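You operate a simulated robot arm through the tools that you are given. There is no shell and no other tool. Be economical: measure what you need, move in short steps, check, and stop when the job is done.

You are at the controls of a simulated two-armed robot. One attempt, no reset.

## Task
Close the left bench door. Take the lid off the tin on the long bench top and lay it down there. Take the brown bag from the long bench top and put it in the grey dustpan. Pull the right bench door open. Any order will do. Set down upright: brown bag.

The check looks at the end state, three seconds after you hand in, the way a careful person would. Anything else that was tipped, shoved, dropped, spilled or broken makes it a failure. A push-on lid holds only when it is set on centred and level and pressed home; a screw cap is set on level and turned clockwise until tight.

## Robot
Two 7-joint arms with two-finger parallel grippers on one trunk, on a base that drives. Base frame: it is fixed to the floor where the robot stands at the start and does not move with it; the origin is under the middle of the robot, x ahead of it, y to its left, z up. Readings come in m, degrees, newtons and seconds.
The left shoulder is at the start at [0.06, 0.147, 0.543], the right one opposite. With the tool pointing down near the work surface each hand reaches from about 0.1 to 0.66 m from the robot's upright axis, wherever it stands, measured 20 degrees to its own side. Places, roughly: brown bag [1, 0.5, 1]; grey dustpan (18x20x10 cm) [0.3, -0.9, 0.8]; left bench door [0.5, 0.3, 0.4]; right bench door [1.4, 0.3, 0.4]; tin [0.75, 0.5, 0.75]. Payload 3.43 kg a hand.
Tool frame (each hand has its own): the origin (TCP) lies between the finger pads and is the grasp point; the fingertips stand 0.03 m ahead of it; z points along the fingers, y is the line along which they close. The gripper opens to 0.094 m. The fingers are 0.028 m wide and 0.01 m thick; the gripper's body (0.05 by 0.096 m) begins 0.055 m behind the TCP.
Orientation is that of the tool frame in the base frame, as a unit quaternion [w, x, y, z]. With the fingers straight down and closing along the base's y, the tool's x points along the base's -x, its y along +y and its z along -z.

## Interface
- The arms move only by the tool drive_tool. It takes "left_increments", "right_increments" or both (then of equal length, played together; a hand with none holds still); each is a list of rows, each a list of 7 numbers: the shift along the tool's x, y, z in m, then the turn, a rotation vector about the tool's x, y, z in degrees, then the gripper command, from -1 (shut) to 1 (fully open), values between in proportion. In form: [[tx, ty, tz, rx, ry, rz, hand], ...]. A call has 1 to 8 rows; each row shifts and turns the commanded pose from where the row before left it, along the tool's axes as they then stand. Rows are played at 5 a second. More than 0.05 m and 8.6 degrees between two rows, or a gripper value outside its range, and nothing of the call is played. A pose out of reach is approached as far as the arm can. The call stops where the force on the tool passes 40 N (or 10 N more than at its start, if that is more) or the arm is blocked; 0.2 s more then pass. Each finger travels about 0.072 m/s and halts on what it meets, pressing with about 43 N; the grip force reading is that of the motor and also rises with nothing between the fingers. The clock runs only during rows and for 0.2 s after the last one: add rows that do not move to give the fingers time. The reply holds the time, the measured pose of the TCP, the force on the tool along the base axes, the opening and the grip force, in the units named above and with some noise, with the torque about the TCP (base axes, N m) and any sound that the robot's microphone picked up.
- Cameras (640 x 400 px; columns grow to the right, rows downward): "scene" is now at [0.0557, -0.0146, 1.1715]; the picture's right is [-0.16, -0.99, 0.00], its down [-0.61, 0.10, -0.79] and it looks along [0.78, -0.13, -0.61] (base axes); focal length 214 px, centre (320, 200). "left" rides on the left gripper at [0.076, -0.014, -0.103] in its tool frame; the picture's right is [0.18, 0.98, 0.00], its down [-0.75, 0.14, -0.64] and it looks along [-0.63, 0.12, 0.77] (tool axes); focal length 243 px, centre (320, 200). "right" rides on the right gripper at [0.076, 0.014, -0.103] in its tool frame; the picture's right is [-0.18, 0.98, 0.00], its down [-0.75, -0.14, -0.64] and it looks along [-0.63, -0.12, 0.77] (tool axes); focal length 243 px, centre (320, 200). There is no depth. A picture from a camera that has moved, and an enlarged one, comes with that camera's place and axes in the base frame and with its lens.
- snapshot(camera): a new picture of that camera. The clock stands still meanwhile.
- lift_body(by): slides the trunk up (or, below 0, down) by that many m; the arms and the scene camera ride with it, the base frame stays. It gives what a move gives, with no picture.
- roll_base(legs): drives the robot by 1 to 6 legs, each [ahead, left, turn to the left] in m, m and degrees, along the robot's own axes; the way and the turn of a leg run together, so that a leg with both is an arc; at most 1.5 m and 180 degrees a leg. The arms and the cameras ride along, it lands a little off, and it stops where it bumps. It gives what a move gives.
- turn_head(pan, tilt): turns the head with the scene camera to pan (to the left, within 86 degrees either way) and tilt (down, from -29 to 69), counted from straight ahead of the robot. It gives what a move gives.
- enlarge(camera, box): a new picture of the part [left, top, right, bottom] of that camera's present view, enlarged. The clock stands still meanwhile.
- hand_in(): hands the job in; it is judged then, once.

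Go step by step. Nothing tells you exact positions but the pictures and the camera data: compare them with the known pose of the tool, close in by small moves and look again before you grip or let go. The budget is 165 turns and 138 pictures, counting those below and the enlarged ones. Unless the task says otherwise, let go and move clear before handing in, and close with one line.

The tools are called after "Emit:" as name(argument=value, ...) on one line, values as JSON. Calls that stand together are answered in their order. drive_tool: Moves the arms, as the interface text tells. Its arguments: {"type":"object","properties":{"left_increments":{"type":"array","items":{"type":"array","items":{"type":"number"}}},"right_increments":{"type":"array","items":{"type":"array","items":{"type":"number"}}}},"required":[]} The other tools are called the same way: lift_body (by) slides the trunk up or down; roll_base (legs) drives the base; turn_head (pan, tilt) turns the head that bears the scene camera; snapshot (camera) takes a picture; enlarge (camera, box) takes an enlarged picture of a part of a camera's view; hand_in () hands the job in.

At the start:

```text
clock: 0.0
left_tool_pos: [0.2765, 0.2635, 0.9996]
left_ee_rot: [0.0, 0.0, 1.0, 0.0]
left_wrist_force: [-0.3, 0.4, -0.6]
left_torque: [-0.03, 0.02, -0.03]
left_width: 0.0939
left_grasp_force: 0.0
right_tool_pos: [0.3104, -0.0274, 0.9999]
right_ee_rot: [0.001, -0.001, 1.0, 0.001]
right_wrist_force: [0.1, -0.7, 1.0]
right_torque: [0.01, 0.0, 0.03]
right_width: 0.094
right_grasp_force: 0.0
trunk travel left (down, up): [-0.25, 0.0]
robot x, y, heading: [0.0002, -0.0008, 0.0]
head pan, tilt: [-9.3, 37.9]
```

scene: 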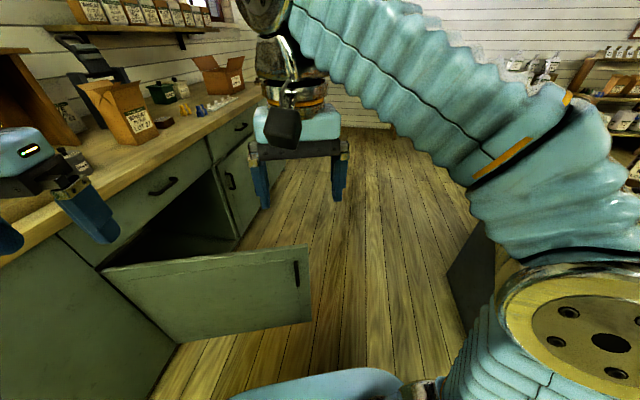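
right: 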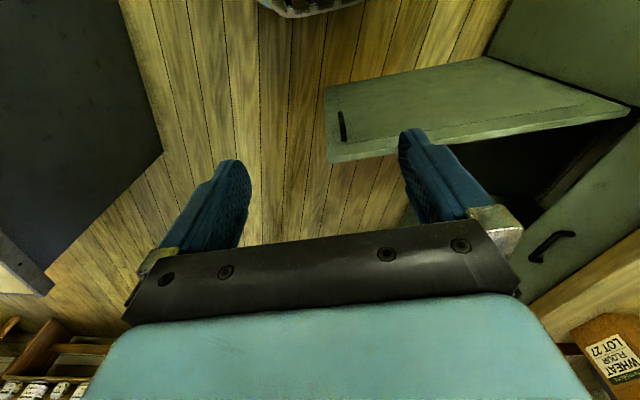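
left: 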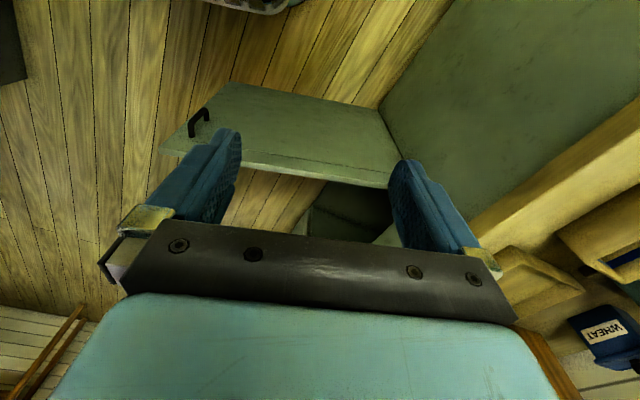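

I see a long bench on the left with its left door swung open; I will look around first.

Emit:
turn_head(pan=40, tilt=35)

Emit:
snapshot(camera="scene")

Emit:
turn_head(pan=-70, tilt=35)

Emit:
snapshot(camera="scene")

```text
clock: 1.2
left_tool_pos: [0.2745, 0.2636, 1.0001]
left_ee_rot: [0.001, 0.0, 1.0, -0.001]
left_wrist_force: [0.0, -0.5, -0.3]
left_torque: [0.01, -0.01, 0.04]
left_width: 0.0937
left_grasp_force: 0.0
right_tool_pos: [0.3102, -0.0271, 1.0007]
right_ee_rot: [0.001, 0.0, 1.0, 0.0]
right_wrist_force: [-0.5, 0.4, -1.0]
right_torque: [-0.01, 0.0, 0.0]
right_width: 0.094
right_grasp_force: 0.0
trunk travel left (down, up): [-0.25, 0.0]
robot x, y, heading: [0.004, -0.0027, -0.1]
head pan, tilt: [40.0, 35.0]
```

```text
134 pictures are left
camera scene: at [0.038, 0.0559, 1.176], right [0.64, -0.77, 0.0], down [-0.44, -0.37, -0.82], along [0.63, 0.53, -0.57], focal length 214 px, centre (320, 200)
```

scene: 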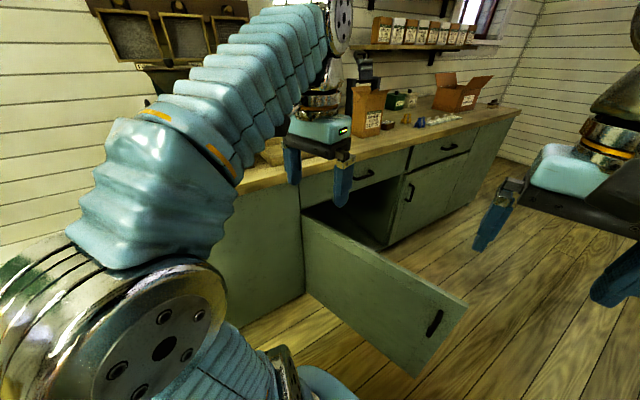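

```text
clock: 3.0
left_tool_pos: [0.2755, 0.2638, 0.9992]
left_ee_rot: [0.0, -0.001, 1.0, 0.0]
left_wrist_force: [-1.0, -0.1, -0.2]
left_torque: [-0.02, -0.03, 0.05]
left_width: 0.094
left_grasp_force: 0.0
right_tool_pos: [0.3108, -0.0297, 1.0002]
right_ee_rot: [0.001, 0.0, 1.0, 0.001]
right_wrist_force: [0.9, -0.7, -0.2]
right_torque: [0.0, -0.01, -0.02]
right_width: 0.0941
right_grasp_force: 0.1
trunk travel left (down, up): [-0.25, 0.0]
robot x, y, heading: [0.0039, -0.0032, 0.1]
head pan, tilt: [-70.0, 35.0]
```

```text
133 pictures are left
camera scene: at [0.0006, -0.0834, 1.176], right [-0.94, -0.34, 0.0], down [-0.2, 0.54, -0.82], along [0.28, -0.77, -0.57], focal length 214 px, centre (320, 200)
```

scene: 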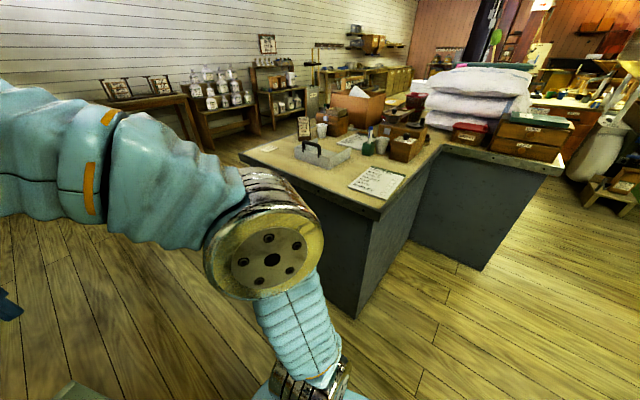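

The dustpan sits on the counter to the right; the bench is to the left at y≈0.4. I look closer at the bench.

Emit:
turn_head(pan=30, tilt=20)

Emit:
enlarge(camera="scene", box=[300, 80, 620, 280])

Emit:
turn_head(pan=-70, tilt=25)

Emit:
enlarge(camera="scene", box=[220, 100, 480, 262])

```text
clock: 4.8
left_tool_pos: [0.2748, 0.2645, 0.9995]
left_ee_rot: [0.0, 0.0, 1.0, 0.0]
left_wrist_force: [0.4, -0.3, -0.6]
left_torque: [0.01, -0.02, 0.01]
left_width: 0.0941
left_grasp_force: 0.0
right_tool_pos: [0.3106, -0.0285, 0.9995]
right_ee_rot: [0.001, 0.0, 1.0, 0.0]
right_wrist_force: [0.0, 0.5, -0.1]
right_torque: [-0.02, 0.0, -0.02]
right_width: 0.0939
right_grasp_force: 0.1
trunk travel left (down, up): [-0.25, 0.0]
robot x, y, heading: [-0.0015, 0.0014, -0.1]
head pan, tilt: [30.0, 20.0]
```

```text
2.00 times, centred on (460, 180) of scene
camera zoom: at [0.0512, 0.0458, 1.1998], right [0.5, -0.87, 0.0], down [-0.3, -0.17, -0.94], along [0.81, 0.47, -0.34], focal length 429 px, centre (40, 240)
```

zoom: 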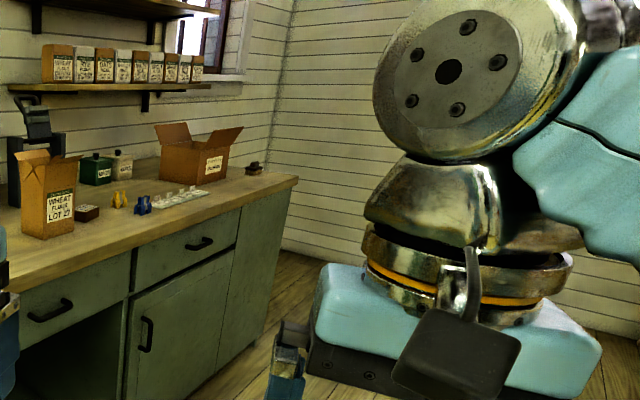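

```text
clock: 6.6
left_tool_pos: [0.2751, 0.2633, 0.9991]
left_ee_rot: [0.001, 0.0, 1.0, 0.0]
left_wrist_force: [0.5, -0.1, 0.8]
left_torque: [-0.01, -0.01, -0.02]
left_width: 0.0941
left_grasp_force: 0.0
right_tool_pos: [0.31, -0.0284, 1.0011]
right_ee_rot: [0.001, 0.0, 1.0, 0.001]
right_wrist_force: [0.9, -0.1, -0.1]
right_torque: [-0.03, 0.02, -0.01]
right_width: 0.0937
right_grasp_force: 0.1
trunk travel left (down, up): [-0.25, 0.0]
robot x, y, heading: [0.0023, 0.0041, 0.1]
head pan, tilt: [-70.0, 25.0]
```

```text
2.46 times, centred on (350, 181) of scene
camera zoom: at [0.002, -0.0872, 1.1917], right [-0.94, -0.34, 0.0], down [-0.14, 0.4, -0.91], along [0.31, -0.85, -0.42], focal length 528 px, centre (246, 247)
```

zoom: 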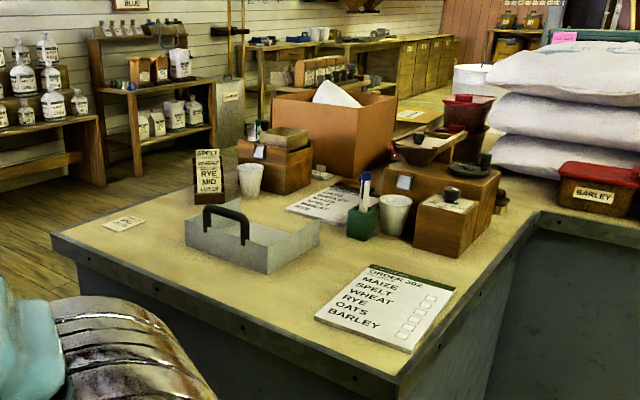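

The room (bench and counter) looks yawed about -20° relative to the base frame. I turn to face the bench and get better views.

Emit:
roll_base(legs=[[0, 0, 70]])

Emit:
turn_head(pan=0, tilt=30)

Emit:
snapshot(camera="scene")

Emit:
turn_head(pan=-45, tilt=35)

Emit:
snapshot(camera="scene")

```text
clock: 10.0
left_tool_pos: [-0.1559, 0.3471, 1.0]
left_ee_rot: [0.001, -0.575, 0.818, 0.001]
left_wrist_force: [-0.4, -0.6, 0.1]
left_torque: [0.01, 0.0, -0.02]
left_width: 0.0939
left_grasp_force: 0.0
right_tool_pos: [0.1319, 0.2826, 0.9988]
right_ee_rot: [0.0, -0.576, 0.818, 0.001]
right_wrist_force: [0.3, 0.2, -0.1]
right_torque: [0.04, 0.0, -0.03]
right_width: 0.0938
right_grasp_force: 0.1
trunk travel left (down, up): [-0.25, 0.0]
robot x, y, heading: [0.0006, 0.0017, 70.2]
head pan, tilt: [-70.0, 25.0]
```

```text
clock: 11.4
left_tool_pos: [-0.1552, 0.3469, 0.9995]
left_ee_rot: [0.0, -0.576, 0.817, 0.001]
left_wrist_force: [-1.0, 0.0, -0.1]
left_torque: [-0.01, 0.01, -0.01]
left_width: 0.0938
left_grasp_force: 0.1
right_tool_pos: [0.1318, 0.283, 1.0004]
right_ee_rot: [0.001, -0.575, 0.818, 0.001]
right_wrist_force: [0.3, 0.3, -0.3]
right_torque: [0.03, -0.02, 0.01]
right_width: 0.0941
right_grasp_force: 0.0
trunk travel left (down, up): [-0.25, 0.0]
robot x, y, heading: [-0.001, 0.0012, 70.3]
head pan, tilt: [0.0, 30.0]
```

```text
130 pictures are left
camera scene: at [0.0208, 0.0563, 1.1838], right [0.94, -0.34, 0.0], down [-0.17, -0.47, -0.87], along [0.29, 0.82, -0.5], focal length 214 px, centre (320, 200)
```

scene: 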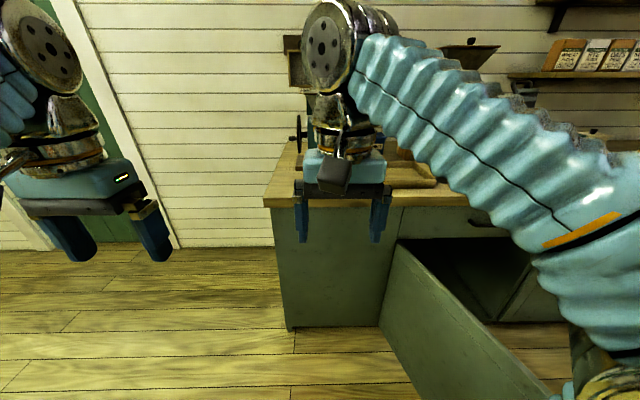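

```text
clock: 12.6
left_tool_pos: [-0.156, 0.3475, 0.9992]
left_ee_rot: [0.001, -0.576, 0.818, 0.0]
left_wrist_force: [0.0, 0.4, -0.3]
left_torque: [-0.04, 0.02, 0.01]
left_width: 0.094
left_grasp_force: 0.1
right_tool_pos: [0.1316, 0.2826, 0.9996]
right_ee_rot: [0.0, -0.576, 0.817, 0.001]
right_wrist_force: [-0.8, 0.4, 0.5]
right_torque: [0.0, 0.01, -0.01]
right_width: 0.0939
right_grasp_force: 0.1
trunk travel left (down, up): [-0.25, 0.0]
robot x, y, heading: [-0.0028, -0.0013, 70.3]
head pan, tilt: [-45.0, 35.0]
```

```text
129 pictures are left
camera scene: at [0.0699, 0.0089, 1.176], right [0.43, -0.9, 0.0], down [-0.52, -0.25, -0.82], along [0.74, 0.35, -0.57], focal length 214 px, centre (320, 200)
```

scene: 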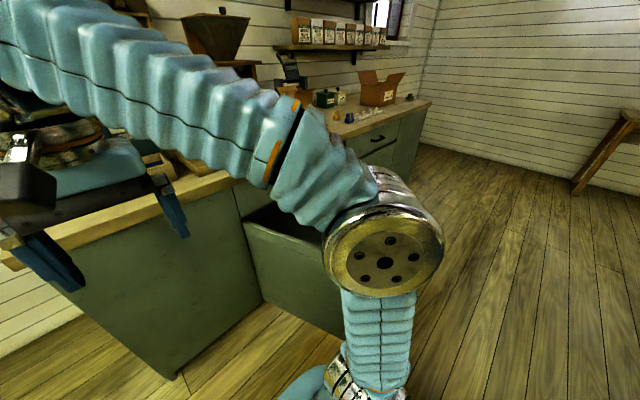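

Bench front is square to heading 70°, about 0.72 m ahead, its top at z≈0.78; the open door hinges at its left and the handle is near (0.50,-0.01,0.50). I bring the right hand down beside the door's outer face.

Emit:
drive_tool(right_increments=[[0, -0.04, 0.04, 0, 0, 0, -1], [0, -0.04, 0.05, 0, 0, 0, -1], [0, -0.04, 0.05, 0, 0, 0, -1], [0, -0.04, 0.05, 0, 0, 0, -1], [0, 0, 0.05, 0, -8, 0, -1], [0, 0, 0.05, 0, -8, 0, -1], [0, 0, 0.05, 0, -8, 0, -1], [0, 0, 0.05, 0, -8, 0, -1]])

Emit:
snapshot(camera="scene")

Emit:
snapshot(camera="right")

```text
refused: row 1 steps farther than a row can; nothing moved
```

```text
128 pictures are left
camera scene: at [0.0699, 0.0089, 1.176], right [0.43, -0.9, 0.0], down [-0.52, -0.25, -0.82], along [0.74, 0.35, -0.57], focal length 214 px, centre (320, 200)
```

scene: 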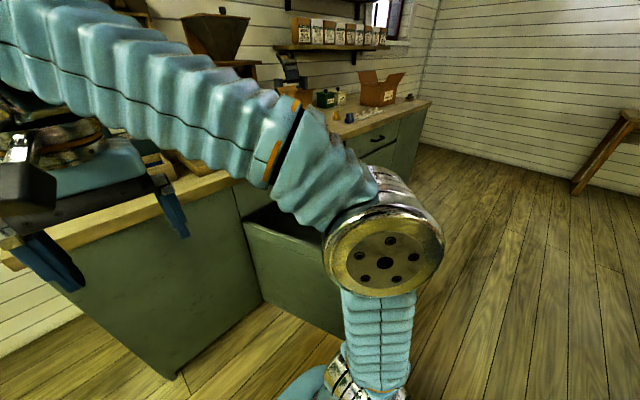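

```text
127 pictures are left
camera right: at [0.0914, 0.2163, 1.1022], right [-0.86, 0.5, 0.0], down [0.39, 0.66, 0.64], along [0.32, 0.56, -0.77], focal length 243 px, centre (320, 200)
```

right: 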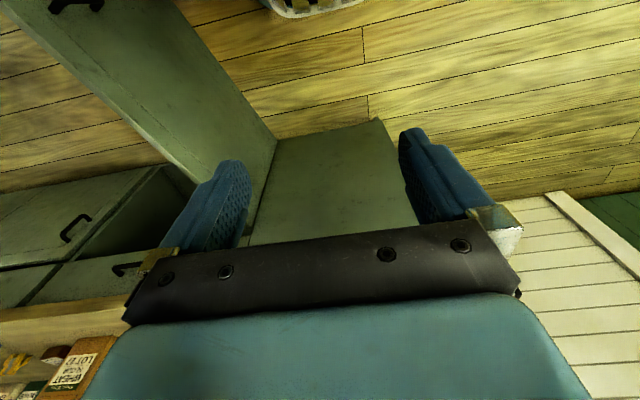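

The row step limit is on the total; I resend with smaller steps.

Emit:
drive_tool(right_increments=[[0, -0.03, 0.035, 0, 0, 0, -1], [0, -0.03, 0.035, 0, 0, 0, -1], [0, -0.03, 0.035, 0, 0, 0, -1], [0, -0.03, 0.035, 0, 0, 0, -1], [0, -0.02, 0.045, 0, 0, 0, -1], [0, 0, 0.049, 0, 0, 0, -1], [0, 0, 0.049, 0, 0, 0, -1], [0, 0, 0.049, 0, 0, 0, -1]])

Emit:
snapshot(camera="scene")

Emit:
snapshot(camera="right")

```text
clock: 14.3
left_tool_pos: [-0.1555, 0.3481, 0.9988]
left_ee_rot: [0.0, -0.575, 0.818, 0.001]
left_wrist_force: [0.7, -0.4, -0.2]
left_torque: [0.02, 0.02, 0.02]
left_width: 0.094
left_grasp_force: 0.0
right_tool_pos: [0.2651, 0.2361, 0.667]
right_ee_rot: [0.0, -0.577, 0.817, 0.002]
right_wrist_force: [1.3, 0.6, 0.1]
right_torque: [0.02, -0.03, 0.0]
right_width: 0.0
right_grasp_force: 33.1
trunk travel left (down, up): [-0.25, 0.0]
robot x, y, heading: [0.0017, 0.0001, 70.1]
head pan, tilt: [-45.0, 35.0]
```

```text
126 pictures are left
camera scene: at [0.0699, 0.0086, 1.176], right [0.43, -0.9, 0.0], down [-0.52, -0.25, -0.82], along [0.74, 0.35, -0.57], focal length 214 px, centre (320, 200)
```

scene: 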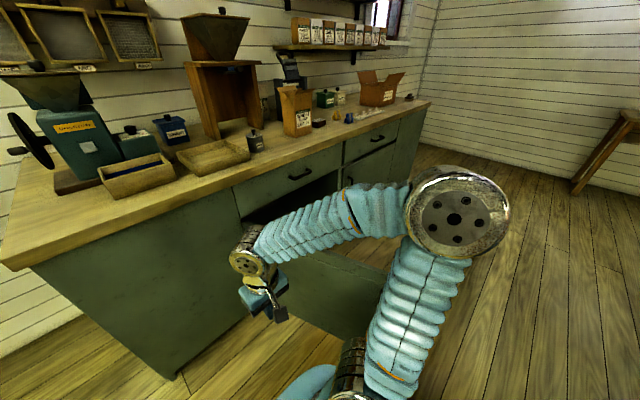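

```text
125 pictures are left
camera right: at [0.2248, 0.1694, 0.7695], right [-0.86, 0.5, 0.0], down [0.39, 0.66, 0.64], along [0.32, 0.56, -0.77], focal length 243 px, centre (320, 200)
```

right: 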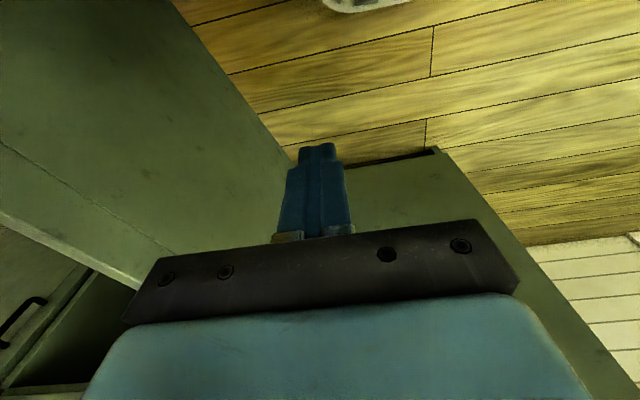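

Now the bench top is in clear view; I zoom in on it and the door.

Emit:
enlarge(camera="scene", box=[80, 60, 440, 285])

Emit:
enlarge(camera="scene", box=[220, 70, 348, 150])

```text
1.78 times, centred on (260, 172) of scene
camera zoom: at [0.0699, 0.0086, 1.176], right [0.43, -0.9, 0.0], down [-0.52, -0.25, -0.82], along [0.74, 0.35, -0.57], focal length 381 px, centre (427, 249)
```

zoom: 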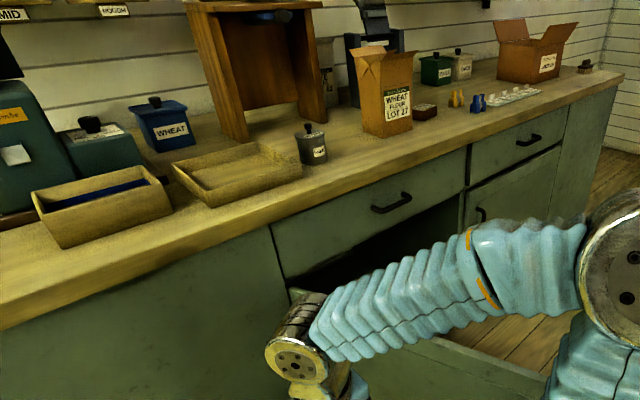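

```text
5.00 times, centred on (284, 110) of scene
camera zoom: at [0.0699, 0.0086, 1.176], right [0.43, -0.9, 0.0], down [-0.52, -0.25, -0.82], along [0.74, 0.35, -0.57], focal length 1072 px, centre (500, 650)
```

zoom: 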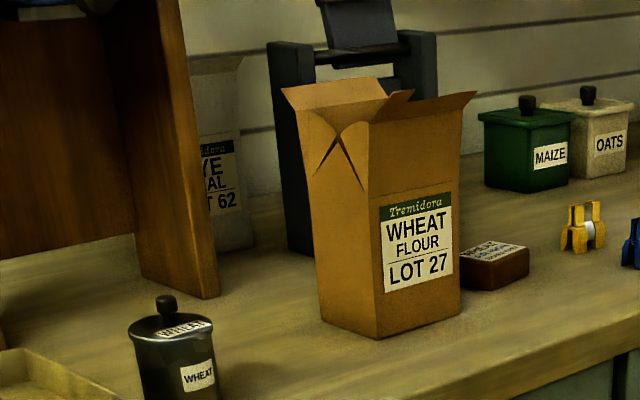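

The tin is the small dark round one labelled WHEAT with a knobbed lid. I lower the right hand beside the door and shift it toward the door face.

Emit:
drive_tool(right_increments=[[0, 0, 0.045, 0, 0, 0, -1], [0, 0, 0.045, 0, 0, 0, -1], [0, 0, 0.045, 0, 0, 0, -1], [0, -0.04, 0, 0, 0, 0, -1], [0, -0.04, 0, 0, 0, 0, -1], [0, -0.04, 0, 0, 0, 0, -1], [0, -0.04, 0, 0, 0, 0, -1]])

Emit:
snapshot(camera="scene")

Emit:
snapshot(camera="right")

```text
clock: 15.9
left_tool_pos: [-0.1554, 0.3478, 0.9989]
left_ee_rot: [0.0, -0.575, 0.818, 0.0]
left_wrist_force: [0.1, -0.1, 0.0]
left_torque: [-0.01, 0.0, -0.02]
left_width: 0.094
left_grasp_force: 0.1
right_tool_pos: [0.4162, 0.1852, 0.5342]
right_ee_rot: [0.0, -0.576, 0.817, 0.001]
right_wrist_force: [0.1, 0.2, 0.4]
right_torque: [0.02, 0.0, 0.0]
right_width: 0.0002
right_grasp_force: 32.7
right hand out of reach, approached as far as the arm can: row 4
trunk travel left (down, up): [-0.25, 0.0]
robot x, y, heading: [0.0004, 0.0005, 70.1]
head pan, tilt: [-45.0, 35.0]
```

```text
122 pictures are left
camera scene: at [0.0698, 0.0089, 1.176], right [0.43, -0.9, 0.0], down [-0.52, -0.25, -0.82], along [0.74, 0.35, -0.57], focal length 214 px, centre (320, 200)
```

scene: 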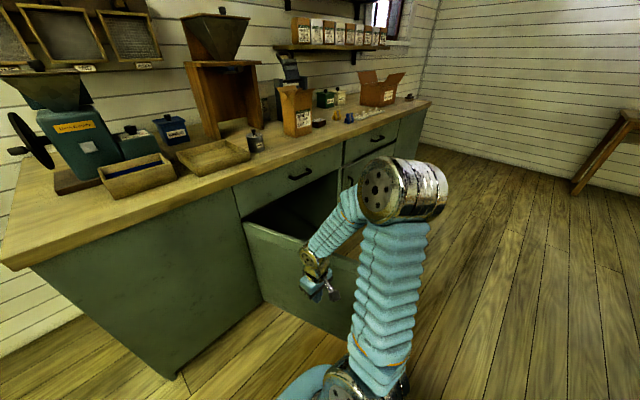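

```text
121 pictures are left
camera right: at [0.3768, 0.1195, 0.6357], right [-0.86, 0.5, 0.0], down [0.39, 0.66, 0.64], along [0.32, 0.56, -0.77], focal length 243 px, centre (320, 200)
```

right: 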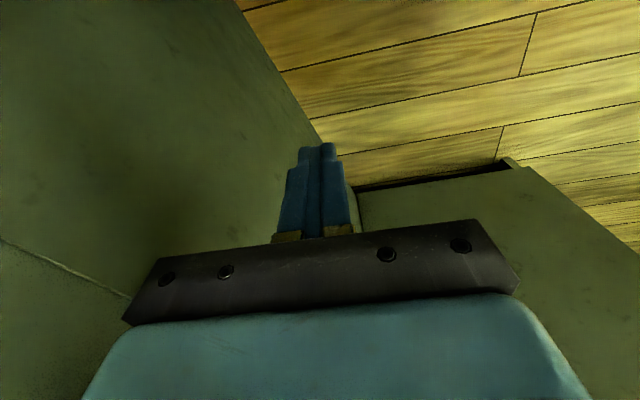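

The hand is just beside the door's outer face; I strafe the base right to push it.

Emit:
roll_base(legs=[[0, -0.15, 0]])

Emit:
snapshot(camera="scene")

```text
clock: 17.3
left_tool_pos: [-0.0141, 0.298, 0.9991]
left_ee_rot: [0.0, -0.576, 0.818, 0.0]
left_wrist_force: [-0.5, -0.3, 0.0]
left_torque: [-0.02, -0.01, 0.01]
left_width: 0.0941
left_grasp_force: 0.0
right_tool_pos: [0.5583, 0.1345, 0.5331]
right_ee_rot: [0.001, -0.575, 0.818, 0.002]
right_wrist_force: [0.6, -0.4, 0.4]
right_torque: [-0.01, 0.01, -0.04]
right_width: 0.0
right_grasp_force: 33.3
trunk travel left (down, up): [-0.25, 0.0]
robot x, y, heading: [0.1453, -0.0515, 70.1]
head pan, tilt: [-45.0, 35.0]
```

```text
120 pictures are left
camera scene: at [0.2112, -0.0421, 1.176], right [0.43, -0.91, 0.0], down [-0.52, -0.24, -0.82], along [0.74, 0.35, -0.57], focal length 214 px, centre (320, 200)
```

scene: 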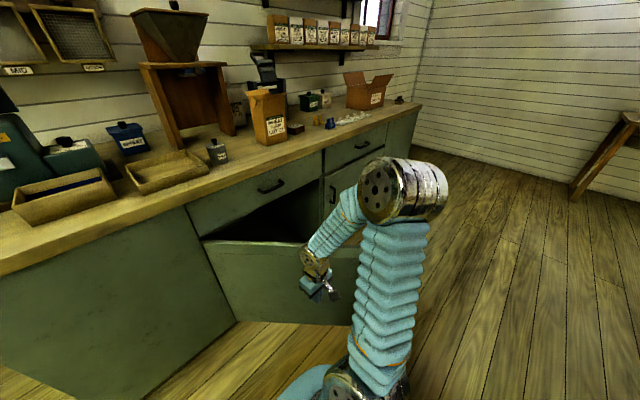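

The door follows the hand. I continue with diagonal moves toward the bench along the door's arc.

Emit:
roll_base(legs=[[0.1, -0.12, 0], [0.07, -0.06, 0]])

Emit:
snapshot(camera="scene")

Emit:
snapshot(camera="right")

```text
clock: 19.4
left_tool_pos: [0.2126, 0.3964, 0.9999]
left_ee_rot: [0.001, -0.575, 0.818, 0.0]
left_wrist_force: [-0.4, 0.4, -0.2]
left_torque: [-0.01, -0.03, 0.0]
left_width: 0.0937
left_grasp_force: 0.1
right_tool_pos: [0.7842, 0.2325, 0.5324]
right_ee_rot: [0.0, -0.575, 0.818, 0.001]
right_wrist_force: [-0.4, 0.8, -0.3]
right_torque: [0.01, 0.01, 0.0]
right_width: 0.0
right_grasp_force: 32.6
trunk travel left (down, up): [-0.25, 0.0]
robot x, y, heading: [0.3693, 0.0439, 70.1]
head pan, tilt: [-45.0, 35.0]
```

```text
119 pictures are left
camera scene: at [0.4369, 0.0567, 1.176], right [0.42, -0.91, 0.0], down [-0.52, -0.24, -0.82], along [0.74, 0.35, -0.57], focal length 214 px, centre (320, 200)
```

scene: 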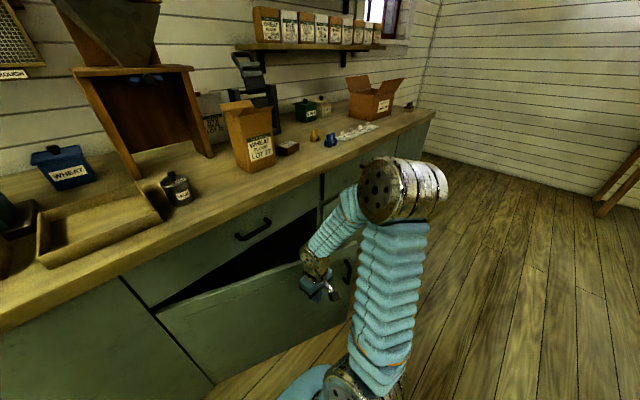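

```text
118 pictures are left
camera right: at [0.744, 0.1663, 0.6358], right [-0.86, 0.51, 0.0], down [0.39, 0.66, 0.64], along [0.33, 0.55, -0.77], focal length 243 px, centre (320, 200)
```

right: 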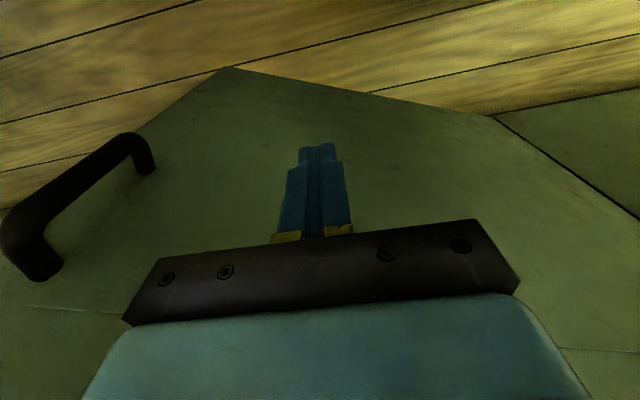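

The door is over half closed. I push forward with the arm now.

Emit:
drive_tool(right_increments=[[-0.04, 0, 0, 0, 0, 0, -1], [-0.04, 0, 0, 0, 0, 0, -1], [-0.04, 0, 0, 0, 0, 0, -1], [-0.04, 0, 0, 0, 0, 0, -1], [0, 0, 0, 0, 0, 0, -1]])

Emit:
snapshot(camera="scene")

```text
clock: 20.6
left_tool_pos: [0.2092, 0.3861, 1.0013]
left_ee_rot: [0.006, -0.574, 0.819, 0.004]
left_wrist_force: [0.3, -0.1, 0.3]
left_torque: [0.01, 0.01, -0.01]
left_width: 0.0941
left_grasp_force: 0.0
right_tool_pos: [0.8306, 0.3668, 0.5327]
right_ee_rot: [-0.005, -0.573, 0.819, -0.002]
right_wrist_force: [-0.5, -0.1, 0.3]
right_torque: [-0.01, 0.0, 0.01]
right_width: 0.0001
right_grasp_force: 33.0
trunk travel left (down, up): [-0.25, 0.0]
robot x, y, heading: [0.3691, 0.0441, 70.2]
head pan, tilt: [-45.0, 35.0]
```

```text
117 pictures are left
camera scene: at [0.4317, 0.0427, 1.1761], right [0.42, -0.91, -0.01], down [-0.52, -0.23, -0.82], along [0.75, 0.35, -0.57], focal length 214 px, centre (320, 200)
```

scene: 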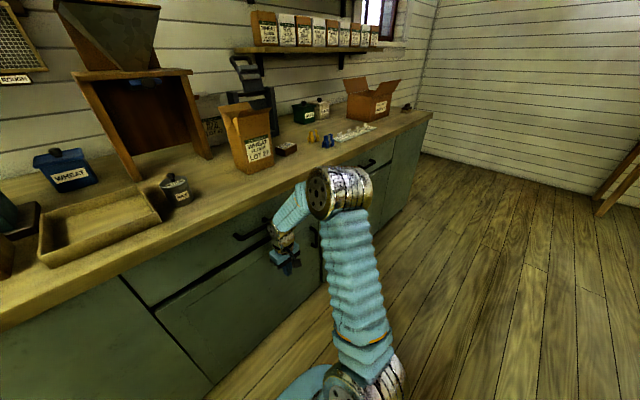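

Nearly closed; push on until it meets the frame.

Emit:
drive_tool(right_increments=[[-0.03, 0, 0, 0, 0, 0, -1], [-0.03, 0, 0, 0, 0, 0, -1], [-0.03, 0, 0, 0, 0, 0, -1], [0, 0, 0, 0, 0, 0, -1]])

Emit:
snapshot(camera="scene")

Emit:
snapshot(camera="right")

```text
clock: 21.1
left_tool_pos: [0.2367, 0.388, 0.9998]
left_ee_rot: [0.004, -0.558, 0.83, 0.001]
left_wrist_force: [0.0, -0.5, 0.3]
left_torque: [0.0, -0.03, 0.03]
left_width: 0.0939
left_grasp_force: 0.2
right_tool_pos: [0.8706, 0.3784, 0.5405]
right_ee_rot: [-0.016, -0.565, 0.825, -0.01]
right_wrist_force: [-19.0, -65.2, 39.1]
right_torque: [7.7, -1.77, 0.71]
right_width: 0.0
right_grasp_force: 33.5
trunk travel left (down, up): [-0.25, 0.0]
robot x, y, heading: [0.3785, 0.0385, 68.0]
head pan, tilt: [-45.0, 35.0]
stopped in row 2 (right hand): the force on the tool passed its limit at 328 N (the readings are from after the stop); the commanded pose is now the measured one
```

```text
116 pictures are left
camera scene: at [0.447, 0.0387, 1.1767], right [0.39, -0.92, 0.0], down [-0.52, -0.22, -0.82], along [0.76, 0.32, -0.57], focal length 214 px, centre (320, 200)
```

scene: 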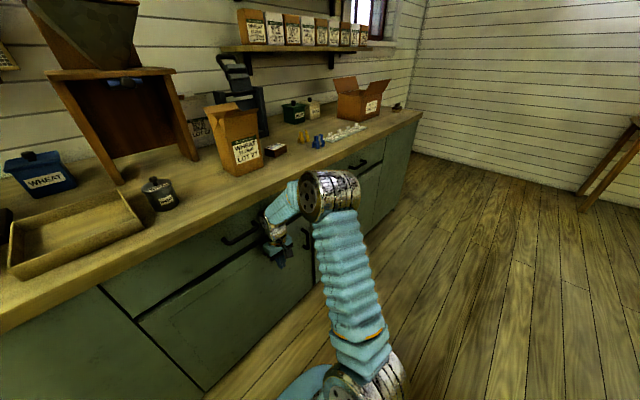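

```text
115 pictures are left
camera right: at [0.8307, 0.3174, 0.6454], right [-0.85, 0.53, 0.0], down [0.41, 0.67, 0.61], along [0.32, 0.52, -0.79], focal length 243 px, centre (320, 200)
```

right: 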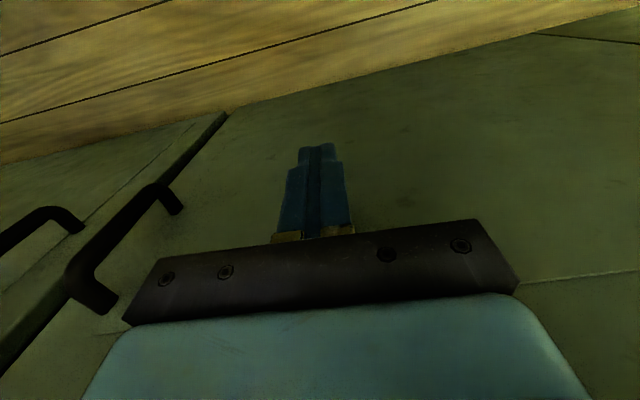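

The hand met something (likely the drawer handle or the bench edge above). I back off a bit and look.

Emit:
drive_tool(right_increments=[[0.04, 0, 0, 0, 0, 0, -1], [0.04, 0, 0, 0, 0, 0, -1], [0.04, 0, 0, 0, 0, 0, -1], [0, 0, 0, 0, 0, 0, -1]])

Emit:
snapshot(camera="scene")

Emit:
snapshot(camera="right")

```text
clock: 22.1
left_tool_pos: [0.2397, 0.3933, 0.9992]
left_ee_rot: [0.0, -0.559, 0.829, -0.001]
left_wrist_force: [0.1, 0.4, 0.2]
left_torque: [-0.01, -0.01, -0.02]
left_width: 0.0941
left_grasp_force: 0.0
right_tool_pos: [0.8285, 0.2737, 0.5394]
right_ee_rot: [-0.019, -0.567, 0.824, -0.007]
right_wrist_force: [0.3, 0.7, 0.5]
right_torque: [0.03, 0.01, 0.0]
right_width: 0.0
right_grasp_force: 32.9
trunk travel left (down, up): [-0.25, 0.0]
robot x, y, heading: [0.381, 0.041, 68.1]
head pan, tilt: [-45.0, 35.0]
```

```text
114 pictures are left
camera scene: at [0.4512, 0.0449, 1.1759], right [0.39, -0.92, 0.0], down [-0.53, -0.22, -0.82], along [0.75, 0.32, -0.57], focal length 214 px, centre (320, 200)
```

scene: 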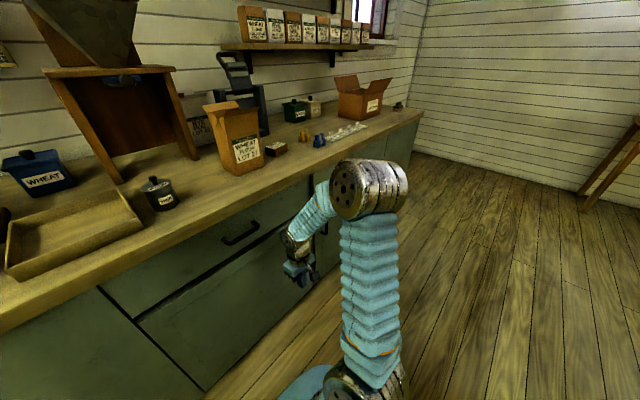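

```text
113 pictures are left
camera right: at [0.7897, 0.2126, 0.6453], right [-0.85, 0.52, 0.0], down [0.41, 0.67, 0.61], along [0.32, 0.52, -0.79], focal length 243 px, centre (320, 200)
```

right: 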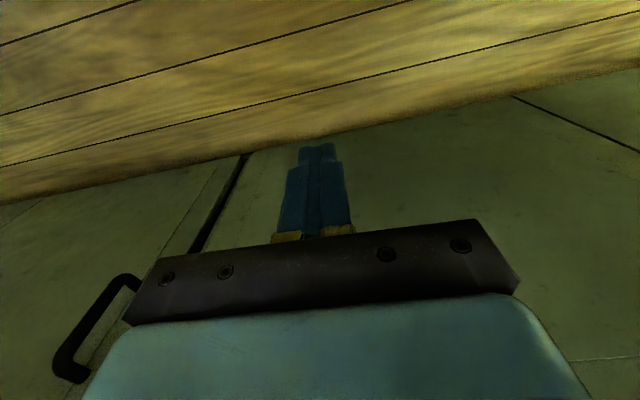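

Emit:
enlarge(camera="scene", box=[90, 180, 346, 340])

Emit:
enlarge(camera="right", box=[30, 130, 350, 330])

```text
2.50 times, centred on (218, 260) of scene
camera zoom: at [0.4512, 0.0449, 1.1759], right [0.39, -0.92, 0.0], down [-0.53, -0.22, -0.82], along [0.75, 0.32, -0.57], focal length 536 px, centre (575, 50)
```

zoom: 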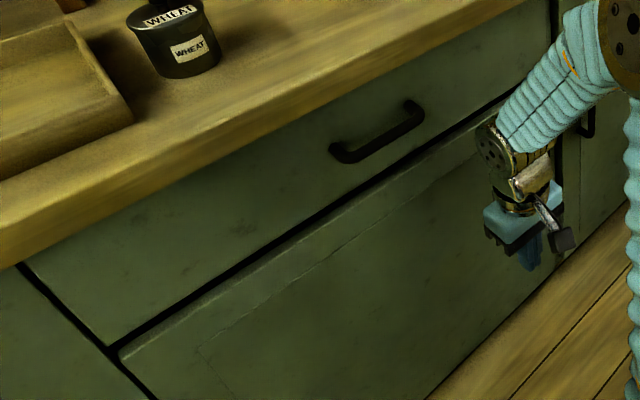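

```text
2.00 times, centred on (190, 230) of right
camera zoom: at [0.7897, 0.2126, 0.6453], right [-0.85, 0.52, 0.0], down [0.41, 0.67, 0.61], along [0.32, 0.52, -0.79], focal length 485 px, centre (580, 140)
```

zoom: 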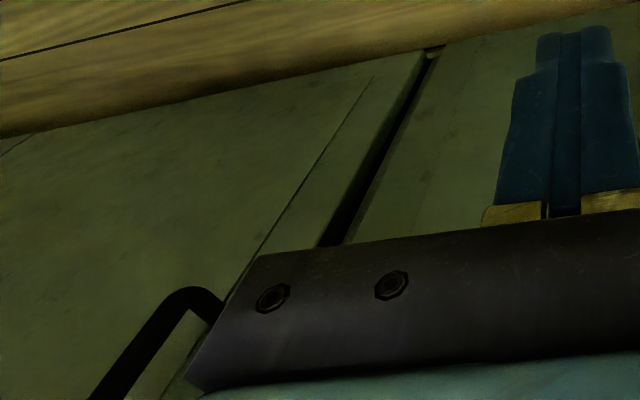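

The left door looks closed flush. I move right along the bench to the right door and turn the right hand to point forward.

Emit:
roll_base(legs=[[-0.1, 0, 2], [0, -0.42, 0]])

Emit:
drive_tool(right_increments=[[0, 0, 0, 0, -8, 0, -1], [0, 0, 0, 0, -8, 0, -1], [0, 0, 0, 0, -8, 0, -1], [0, 0, 0, 0, -8, 0, 0], [0, 0, 0, 0, -8, 0, 0.3], [0, 0, 0, 0, -8, 0, 0.6], [0, 0, 0, 0, -8, 0, 0.6], [0, 0, 0, 0, -8, 0, 0.6]])

Emit:
snapshot(camera="scene")

Emit:
snapshot(camera="right")

```text
clock: 25.5
left_tool_pos: [0.5891, 0.1497, 0.9981]
left_ee_rot: [-0.001, -0.574, 0.819, 0.0]
left_wrist_force: [-0.2, -0.2, -0.1]
left_torque: [0.01, -0.02, -0.04]
left_width: 0.094
left_grasp_force: 0.1
right_tool_pos: [1.182, 0.0529, 0.5407]
right_ee_rot: [-0.019, -0.582, 0.813, -0.008]
right_wrist_force: [-0.8, -0.1, -0.4]
right_torque: [0.0, 0.03, 0.0]
right_width: 0.0
right_grasp_force: 32.5
trunk travel left (down, up): [-0.25, 0.0]
robot x, y, heading: [0.7421, -0.1975, 70.4]
head pan, tilt: [-45.0, 35.0]
```

```text
clock: 27.3
left_tool_pos: [0.5898, 0.1501, 0.9977]
left_ee_rot: [0.0, -0.573, 0.819, 0.0]
left_wrist_force: [-0.1, 0.3, 1.0]
left_torque: [0.02, -0.02, -0.02]
left_width: 0.0941
left_grasp_force: 0.1
right_tool_pos: [1.232, 0.0873, 0.5361]
right_ee_rot: [0.415, -0.499, 0.698, 0.303]
right_wrist_force: [-0.4, -0.2, 0.7]
right_torque: [-0.02, 0.0, -0.02]
right_width: 0.0753
right_grasp_force: 0.1
right hand out of reach, approached as far as the arm can: row 5, 6, 7, 8
trunk travel left (down, up): [-0.25, 0.0]
robot x, y, heading: [0.7429, -0.1955, 70.2]
head pan, tilt: [-45.0, 35.0]
```

```text
110 pictures are left
camera scene: at [0.8132, -0.1898, 1.176], right [0.43, -0.91, 0.0], down [-0.52, -0.24, -0.82], along [0.74, 0.35, -0.57], focal length 214 px, centre (320, 200)
```

scene: 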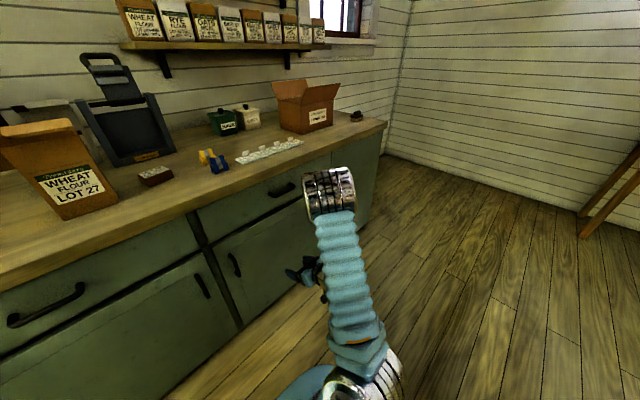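

```text
109 pictures are left
camera right: at [1.1759, -0.0273, 0.5178], right [-0.9, 0.4, 0.17], down [0.07, -0.25, 0.97], along [0.43, 0.88, 0.19], focal length 243 px, centre (320, 200)
```

right: 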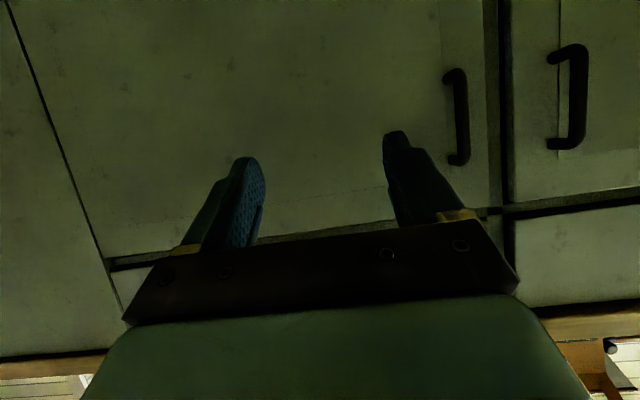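

The left door is flush. The right handle is near v=0.97, z≈0.51; I shift the hand left in line with it.

Emit:
drive_tool(right_increments=[[0, 0.04, 0, 0, 0, 0, 0.6], [0, 0.04, 0, 0, 0, 0, 0.6], [0, 0.04, 0, 0, 0, 0, 0.6], [0.01, 0.032, 0.006, 0, 0, 0, 0.6], [0, 0, 0, 0, 0, 0, 0.6]])

Emit:
snapshot(camera="right")

Emit:
snapshot(camera="scene")

```text
clock: 28.5
left_tool_pos: [0.5894, 0.151, 0.9987]
left_ee_rot: [0.0, -0.574, 0.819, 0.0]
left_wrist_force: [0.2, 0.8, -0.5]
left_torque: [0.02, -0.02, 0.01]
left_width: 0.0941
left_grasp_force: 0.2
right_tool_pos: [1.1254, 0.178, 0.511]
right_ee_rot: [0.414, -0.499, 0.699, 0.302]
right_wrist_force: [0.2, 0.2, 0.3]
right_torque: [0.01, 0.03, 0.0]
right_width: 0.0751
right_grasp_force: 0.1
right hand out of reach, approached as far as the arm can: row 1, 2, 3
trunk travel left (down, up): [-0.25, 0.0]
robot x, y, heading: [0.7455, -0.1986, 70.5]
head pan, tilt: [-45.0, 35.0]
```

```text
108 pictures are left
camera right: at [1.0708, 0.0639, 0.4927], right [-0.9, 0.4, 0.17], down [0.07, -0.25, 0.97], along [0.43, 0.88, 0.19], focal length 243 px, centre (320, 200)
```

right: 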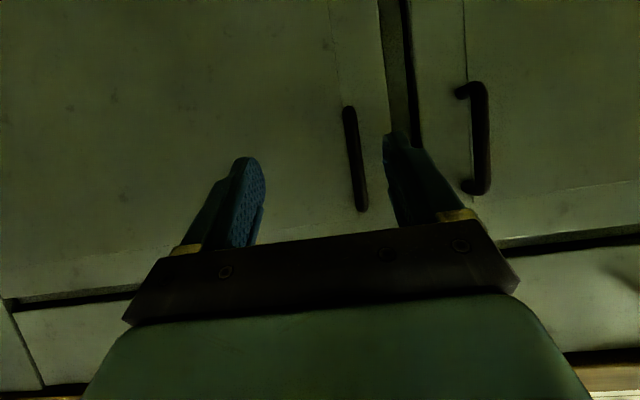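

```text
107 pictures are left
camera scene: at [0.8132, -0.1896, 1.176], right [0.43, -0.91, 0.0], down [-0.52, -0.24, -0.82], along [0.74, 0.35, -0.57], focal length 214 px, centre (320, 200)
```

scene: 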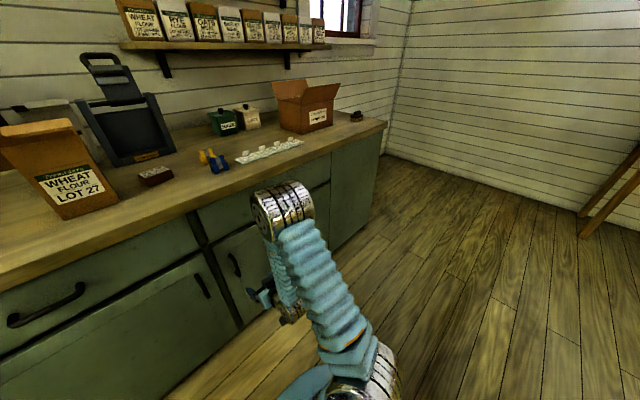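

The handle bar is at u≈0.69, v≈0.968, z≈0.505; I go forward onto it.

Emit:
drive_tool(right_increments=[[-0.009, 0.029, 0.018, 0, 0, 0, 0.6], [-0.014, 0, 0.026, 0, 0, 0, 0.6], [-0.014, 0, 0.026, 0, 0, 0, 0.6], [0, 0, 0, 0, 0, 0, 0.6]])

Emit:
snapshot(camera="right")

```text
clock: 29.5
left_tool_pos: [0.5887, 0.1501, 0.9987]
left_ee_rot: [0.0, -0.573, 0.82, 0.0]
left_wrist_force: [-0.1, 0.3, -0.9]
left_torque: [0.01, 0.0, 0.0]
left_width: 0.0941
left_grasp_force: 0.0
right_tool_pos: [1.1234, 0.2616, 0.5109]
right_ee_rot: [0.415, -0.498, 0.699, 0.302]
right_wrist_force: [-0.3, -0.5, -0.4]
right_torque: [-0.01, -0.02, 0.0]
right_width: 0.075
right_grasp_force: 0.0
trunk travel left (down, up): [-0.25, 0.0]
robot x, y, heading: [0.7445, -0.2023, 70.4]
head pan, tilt: [-45.0, 35.0]
```

```text
106 pictures are left
camera right: at [1.0689, 0.1457, 0.4928], right [-0.9, 0.4, 0.17], down [0.07, -0.25, 0.97], along [0.43, 0.88, 0.19], focal length 243 px, centre (320, 200)
```

right: 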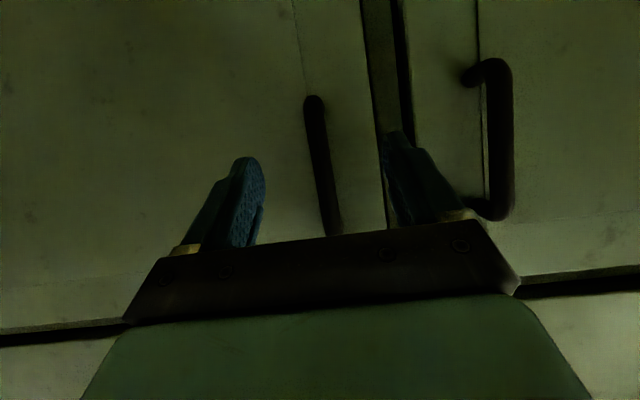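

The handle lies between the fingers; 5 cm more, then grip.

Emit:
drive_tool(right_increments=[[-0.012, 0, 0.022, 0, 0, 0, 0.6], [-0.012, 0, 0.022, 0, 0, 0, 0.6], [0, 0, 0, 0, 0, 0, 0.6], [0, 0, 0, 0, 0, 0, -1], [0, 0, 0, 0, 0, 0, -1], [0, 0, 0, 0, 0, 0, -1], [0, 0, 0, 0, 0, 0, -1]])

Emit:
snapshot(camera="right")

```text
clock: 31.1
left_tool_pos: [0.5882, 0.1505, 0.9977]
left_ee_rot: [0.0, -0.573, 0.819, -0.001]
left_wrist_force: [-1.0, -0.6, 0.5]
left_torque: [0.01, 0.0, 0.0]
left_width: 0.0939
left_grasp_force: 0.1
right_tool_pos: [1.1396, 0.3048, 0.5123]
right_ee_rot: [0.415, -0.498, 0.699, 0.302]
right_wrist_force: [-5.9, 2.4, -1.7]
right_torque: [-0.01, -0.06, 0.0]
right_width: 0.018
right_grasp_force: 44.9
trunk travel left (down, up): [-0.25, 0.0]
robot x, y, heading: [0.7426, -0.1994, 70.1]
head pan, tilt: [-45.0, 35.0]
```

```text
105 pictures are left
camera right: at [1.0858, 0.1908, 0.4936], right [-0.9, 0.4, 0.17], down [0.07, -0.25, 0.97], along [0.43, 0.88, 0.19], focal length 243 px, centre (320, 200)
```

right: 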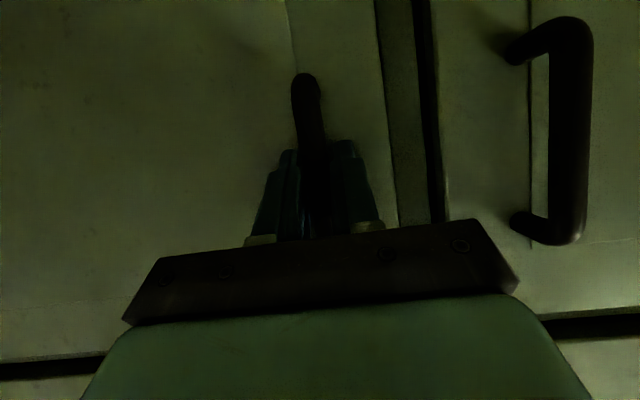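

Handle gripped. I pull back along the arc, yawing with the door.

Emit:
drive_tool(right_increments=[[0.016, 0, -0.03, -1.8, 0, -0.9, -1], [0.018, 0, -0.0335, -3.5, 0, -1.9, -1], [0.018, 0, -0.0335, -3.5, 0, -1.9, -1], [0.018, 0, -0.0335, -3.5, 0, -1.9, -1], [0, 0, 0, 0, 0, 0, -1]])

Emit:
snapshot(camera="right")

Emit:
snapshot(camera="scene")

```text
clock: 31.9
left_tool_pos: [0.5899, 0.1511, 0.9977]
left_ee_rot: [0.0, -0.573, 0.82, -0.001]
left_wrist_force: [0.3, 0.2, 0.6]
left_torque: [-0.01, -0.01, -0.02]
left_width: 0.094
left_grasp_force: 0.1
right_tool_pos: [1.1232, 0.2031, 0.5129]
right_ee_rot: [0.396, -0.546, 0.662, 0.328]
right_wrist_force: [3.9, -0.4, -1.5]
right_torque: [-0.56, 0.11, -0.21]
right_width: 0.0177
right_grasp_force: 44.7
right hand out of reach, approached as far as the arm can: row 4
trunk travel left (down, up): [-0.25, 0.0]
robot x, y, heading: [0.7404, -0.1973, 70.1]
head pan, tilt: [-45.0, 35.0]
stopped in row 4 (right hand): the force on the tool passed its limit at 48 N (the readings are from after the stop); the commanded pose is now the measured one
```

```text
104 pictures are left
camera right: at [1.0845, 0.0827, 0.4932], right [-0.95, 0.27, 0.16], down [0.1, -0.24, 0.97], along [0.3, 0.93, 0.2], focal length 243 px, centre (320, 200)
```

right: 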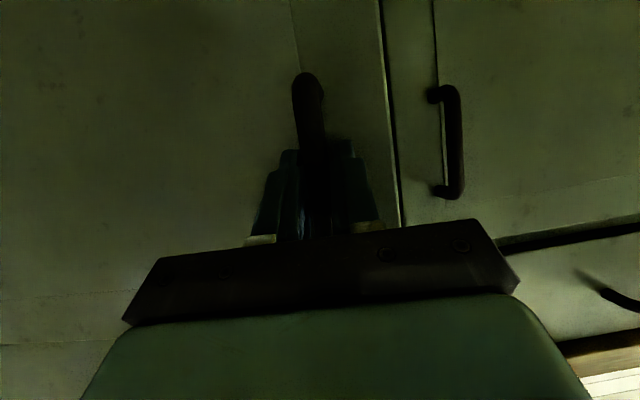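

```text
103 pictures are left
camera scene: at [0.8139, -0.1893, 1.1758], right [0.42, -0.91, 0.0], down [-0.52, -0.24, -0.82], along [0.74, 0.35, -0.57], focal length 214 px, centre (320, 200)
```

scene: 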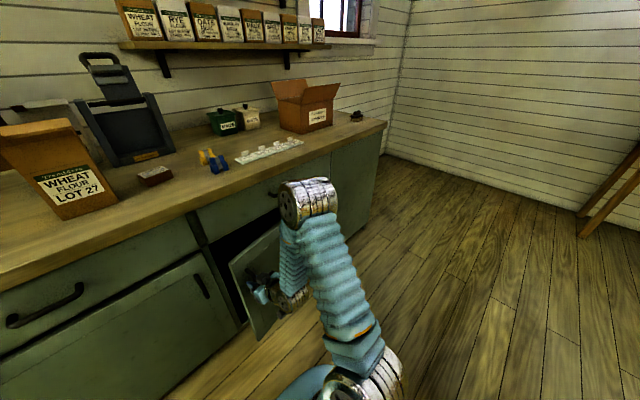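

The door is opening. I pull it further by backing the base.

Emit:
roll_base(legs=[[-0.08, -0.02, 0], [-0.08, -0.03, 0]])

Emit:
snapshot(camera="right")

Emit:
snapshot(camera="scene")

```text
clock: 33.1
left_tool_pos: [0.5831, 0.0758, 0.9989]
left_ee_rot: [0.0, -0.573, 0.82, 0.0]
left_wrist_force: [1.0, 0.6, -0.2]
left_torque: [-0.01, 0.0, 0.02]
left_width: 0.0937
left_grasp_force: 0.1
right_tool_pos: [1.1218, 0.1258, 0.5132]
right_ee_rot: [0.4, -0.542, 0.664, 0.325]
right_wrist_force: [1.2, -0.6, -3.4]
right_torque: [0.59, -0.08, 0.03]
right_width: 0.018
right_grasp_force: 45.6
trunk travel left (down, up): [-0.25, 0.0]
robot x, y, heading: [0.7367, -0.2742, 70.3]
head pan, tilt: [-45.0, 35.0]
stopped in leg 1: the force on the tool passed its limit at 43 N (the readings are from after the stop); the commanded pose is now the measured one
```

```text
102 pictures are left
camera right: at [1.0813, 0.0059, 0.4931], right [-0.95, 0.28, 0.16], down [0.09, -0.24, 0.97], along [0.31, 0.93, 0.2], focal length 243 px, centre (320, 200)
```

right: 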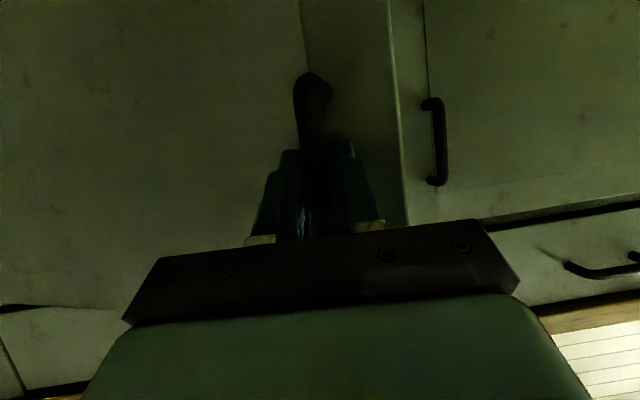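

```text
101 pictures are left
camera scene: at [0.8068, -0.2657, 1.1759], right [0.42, -0.91, 0.0], down [-0.52, -0.24, -0.82], along [0.74, 0.35, -0.57], focal length 214 px, centre (320, 200)
```

scene: 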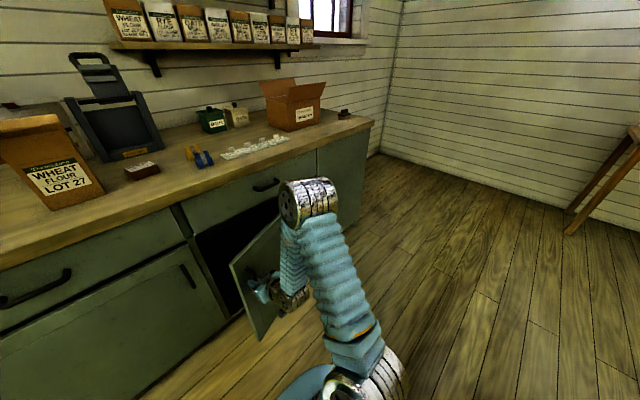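

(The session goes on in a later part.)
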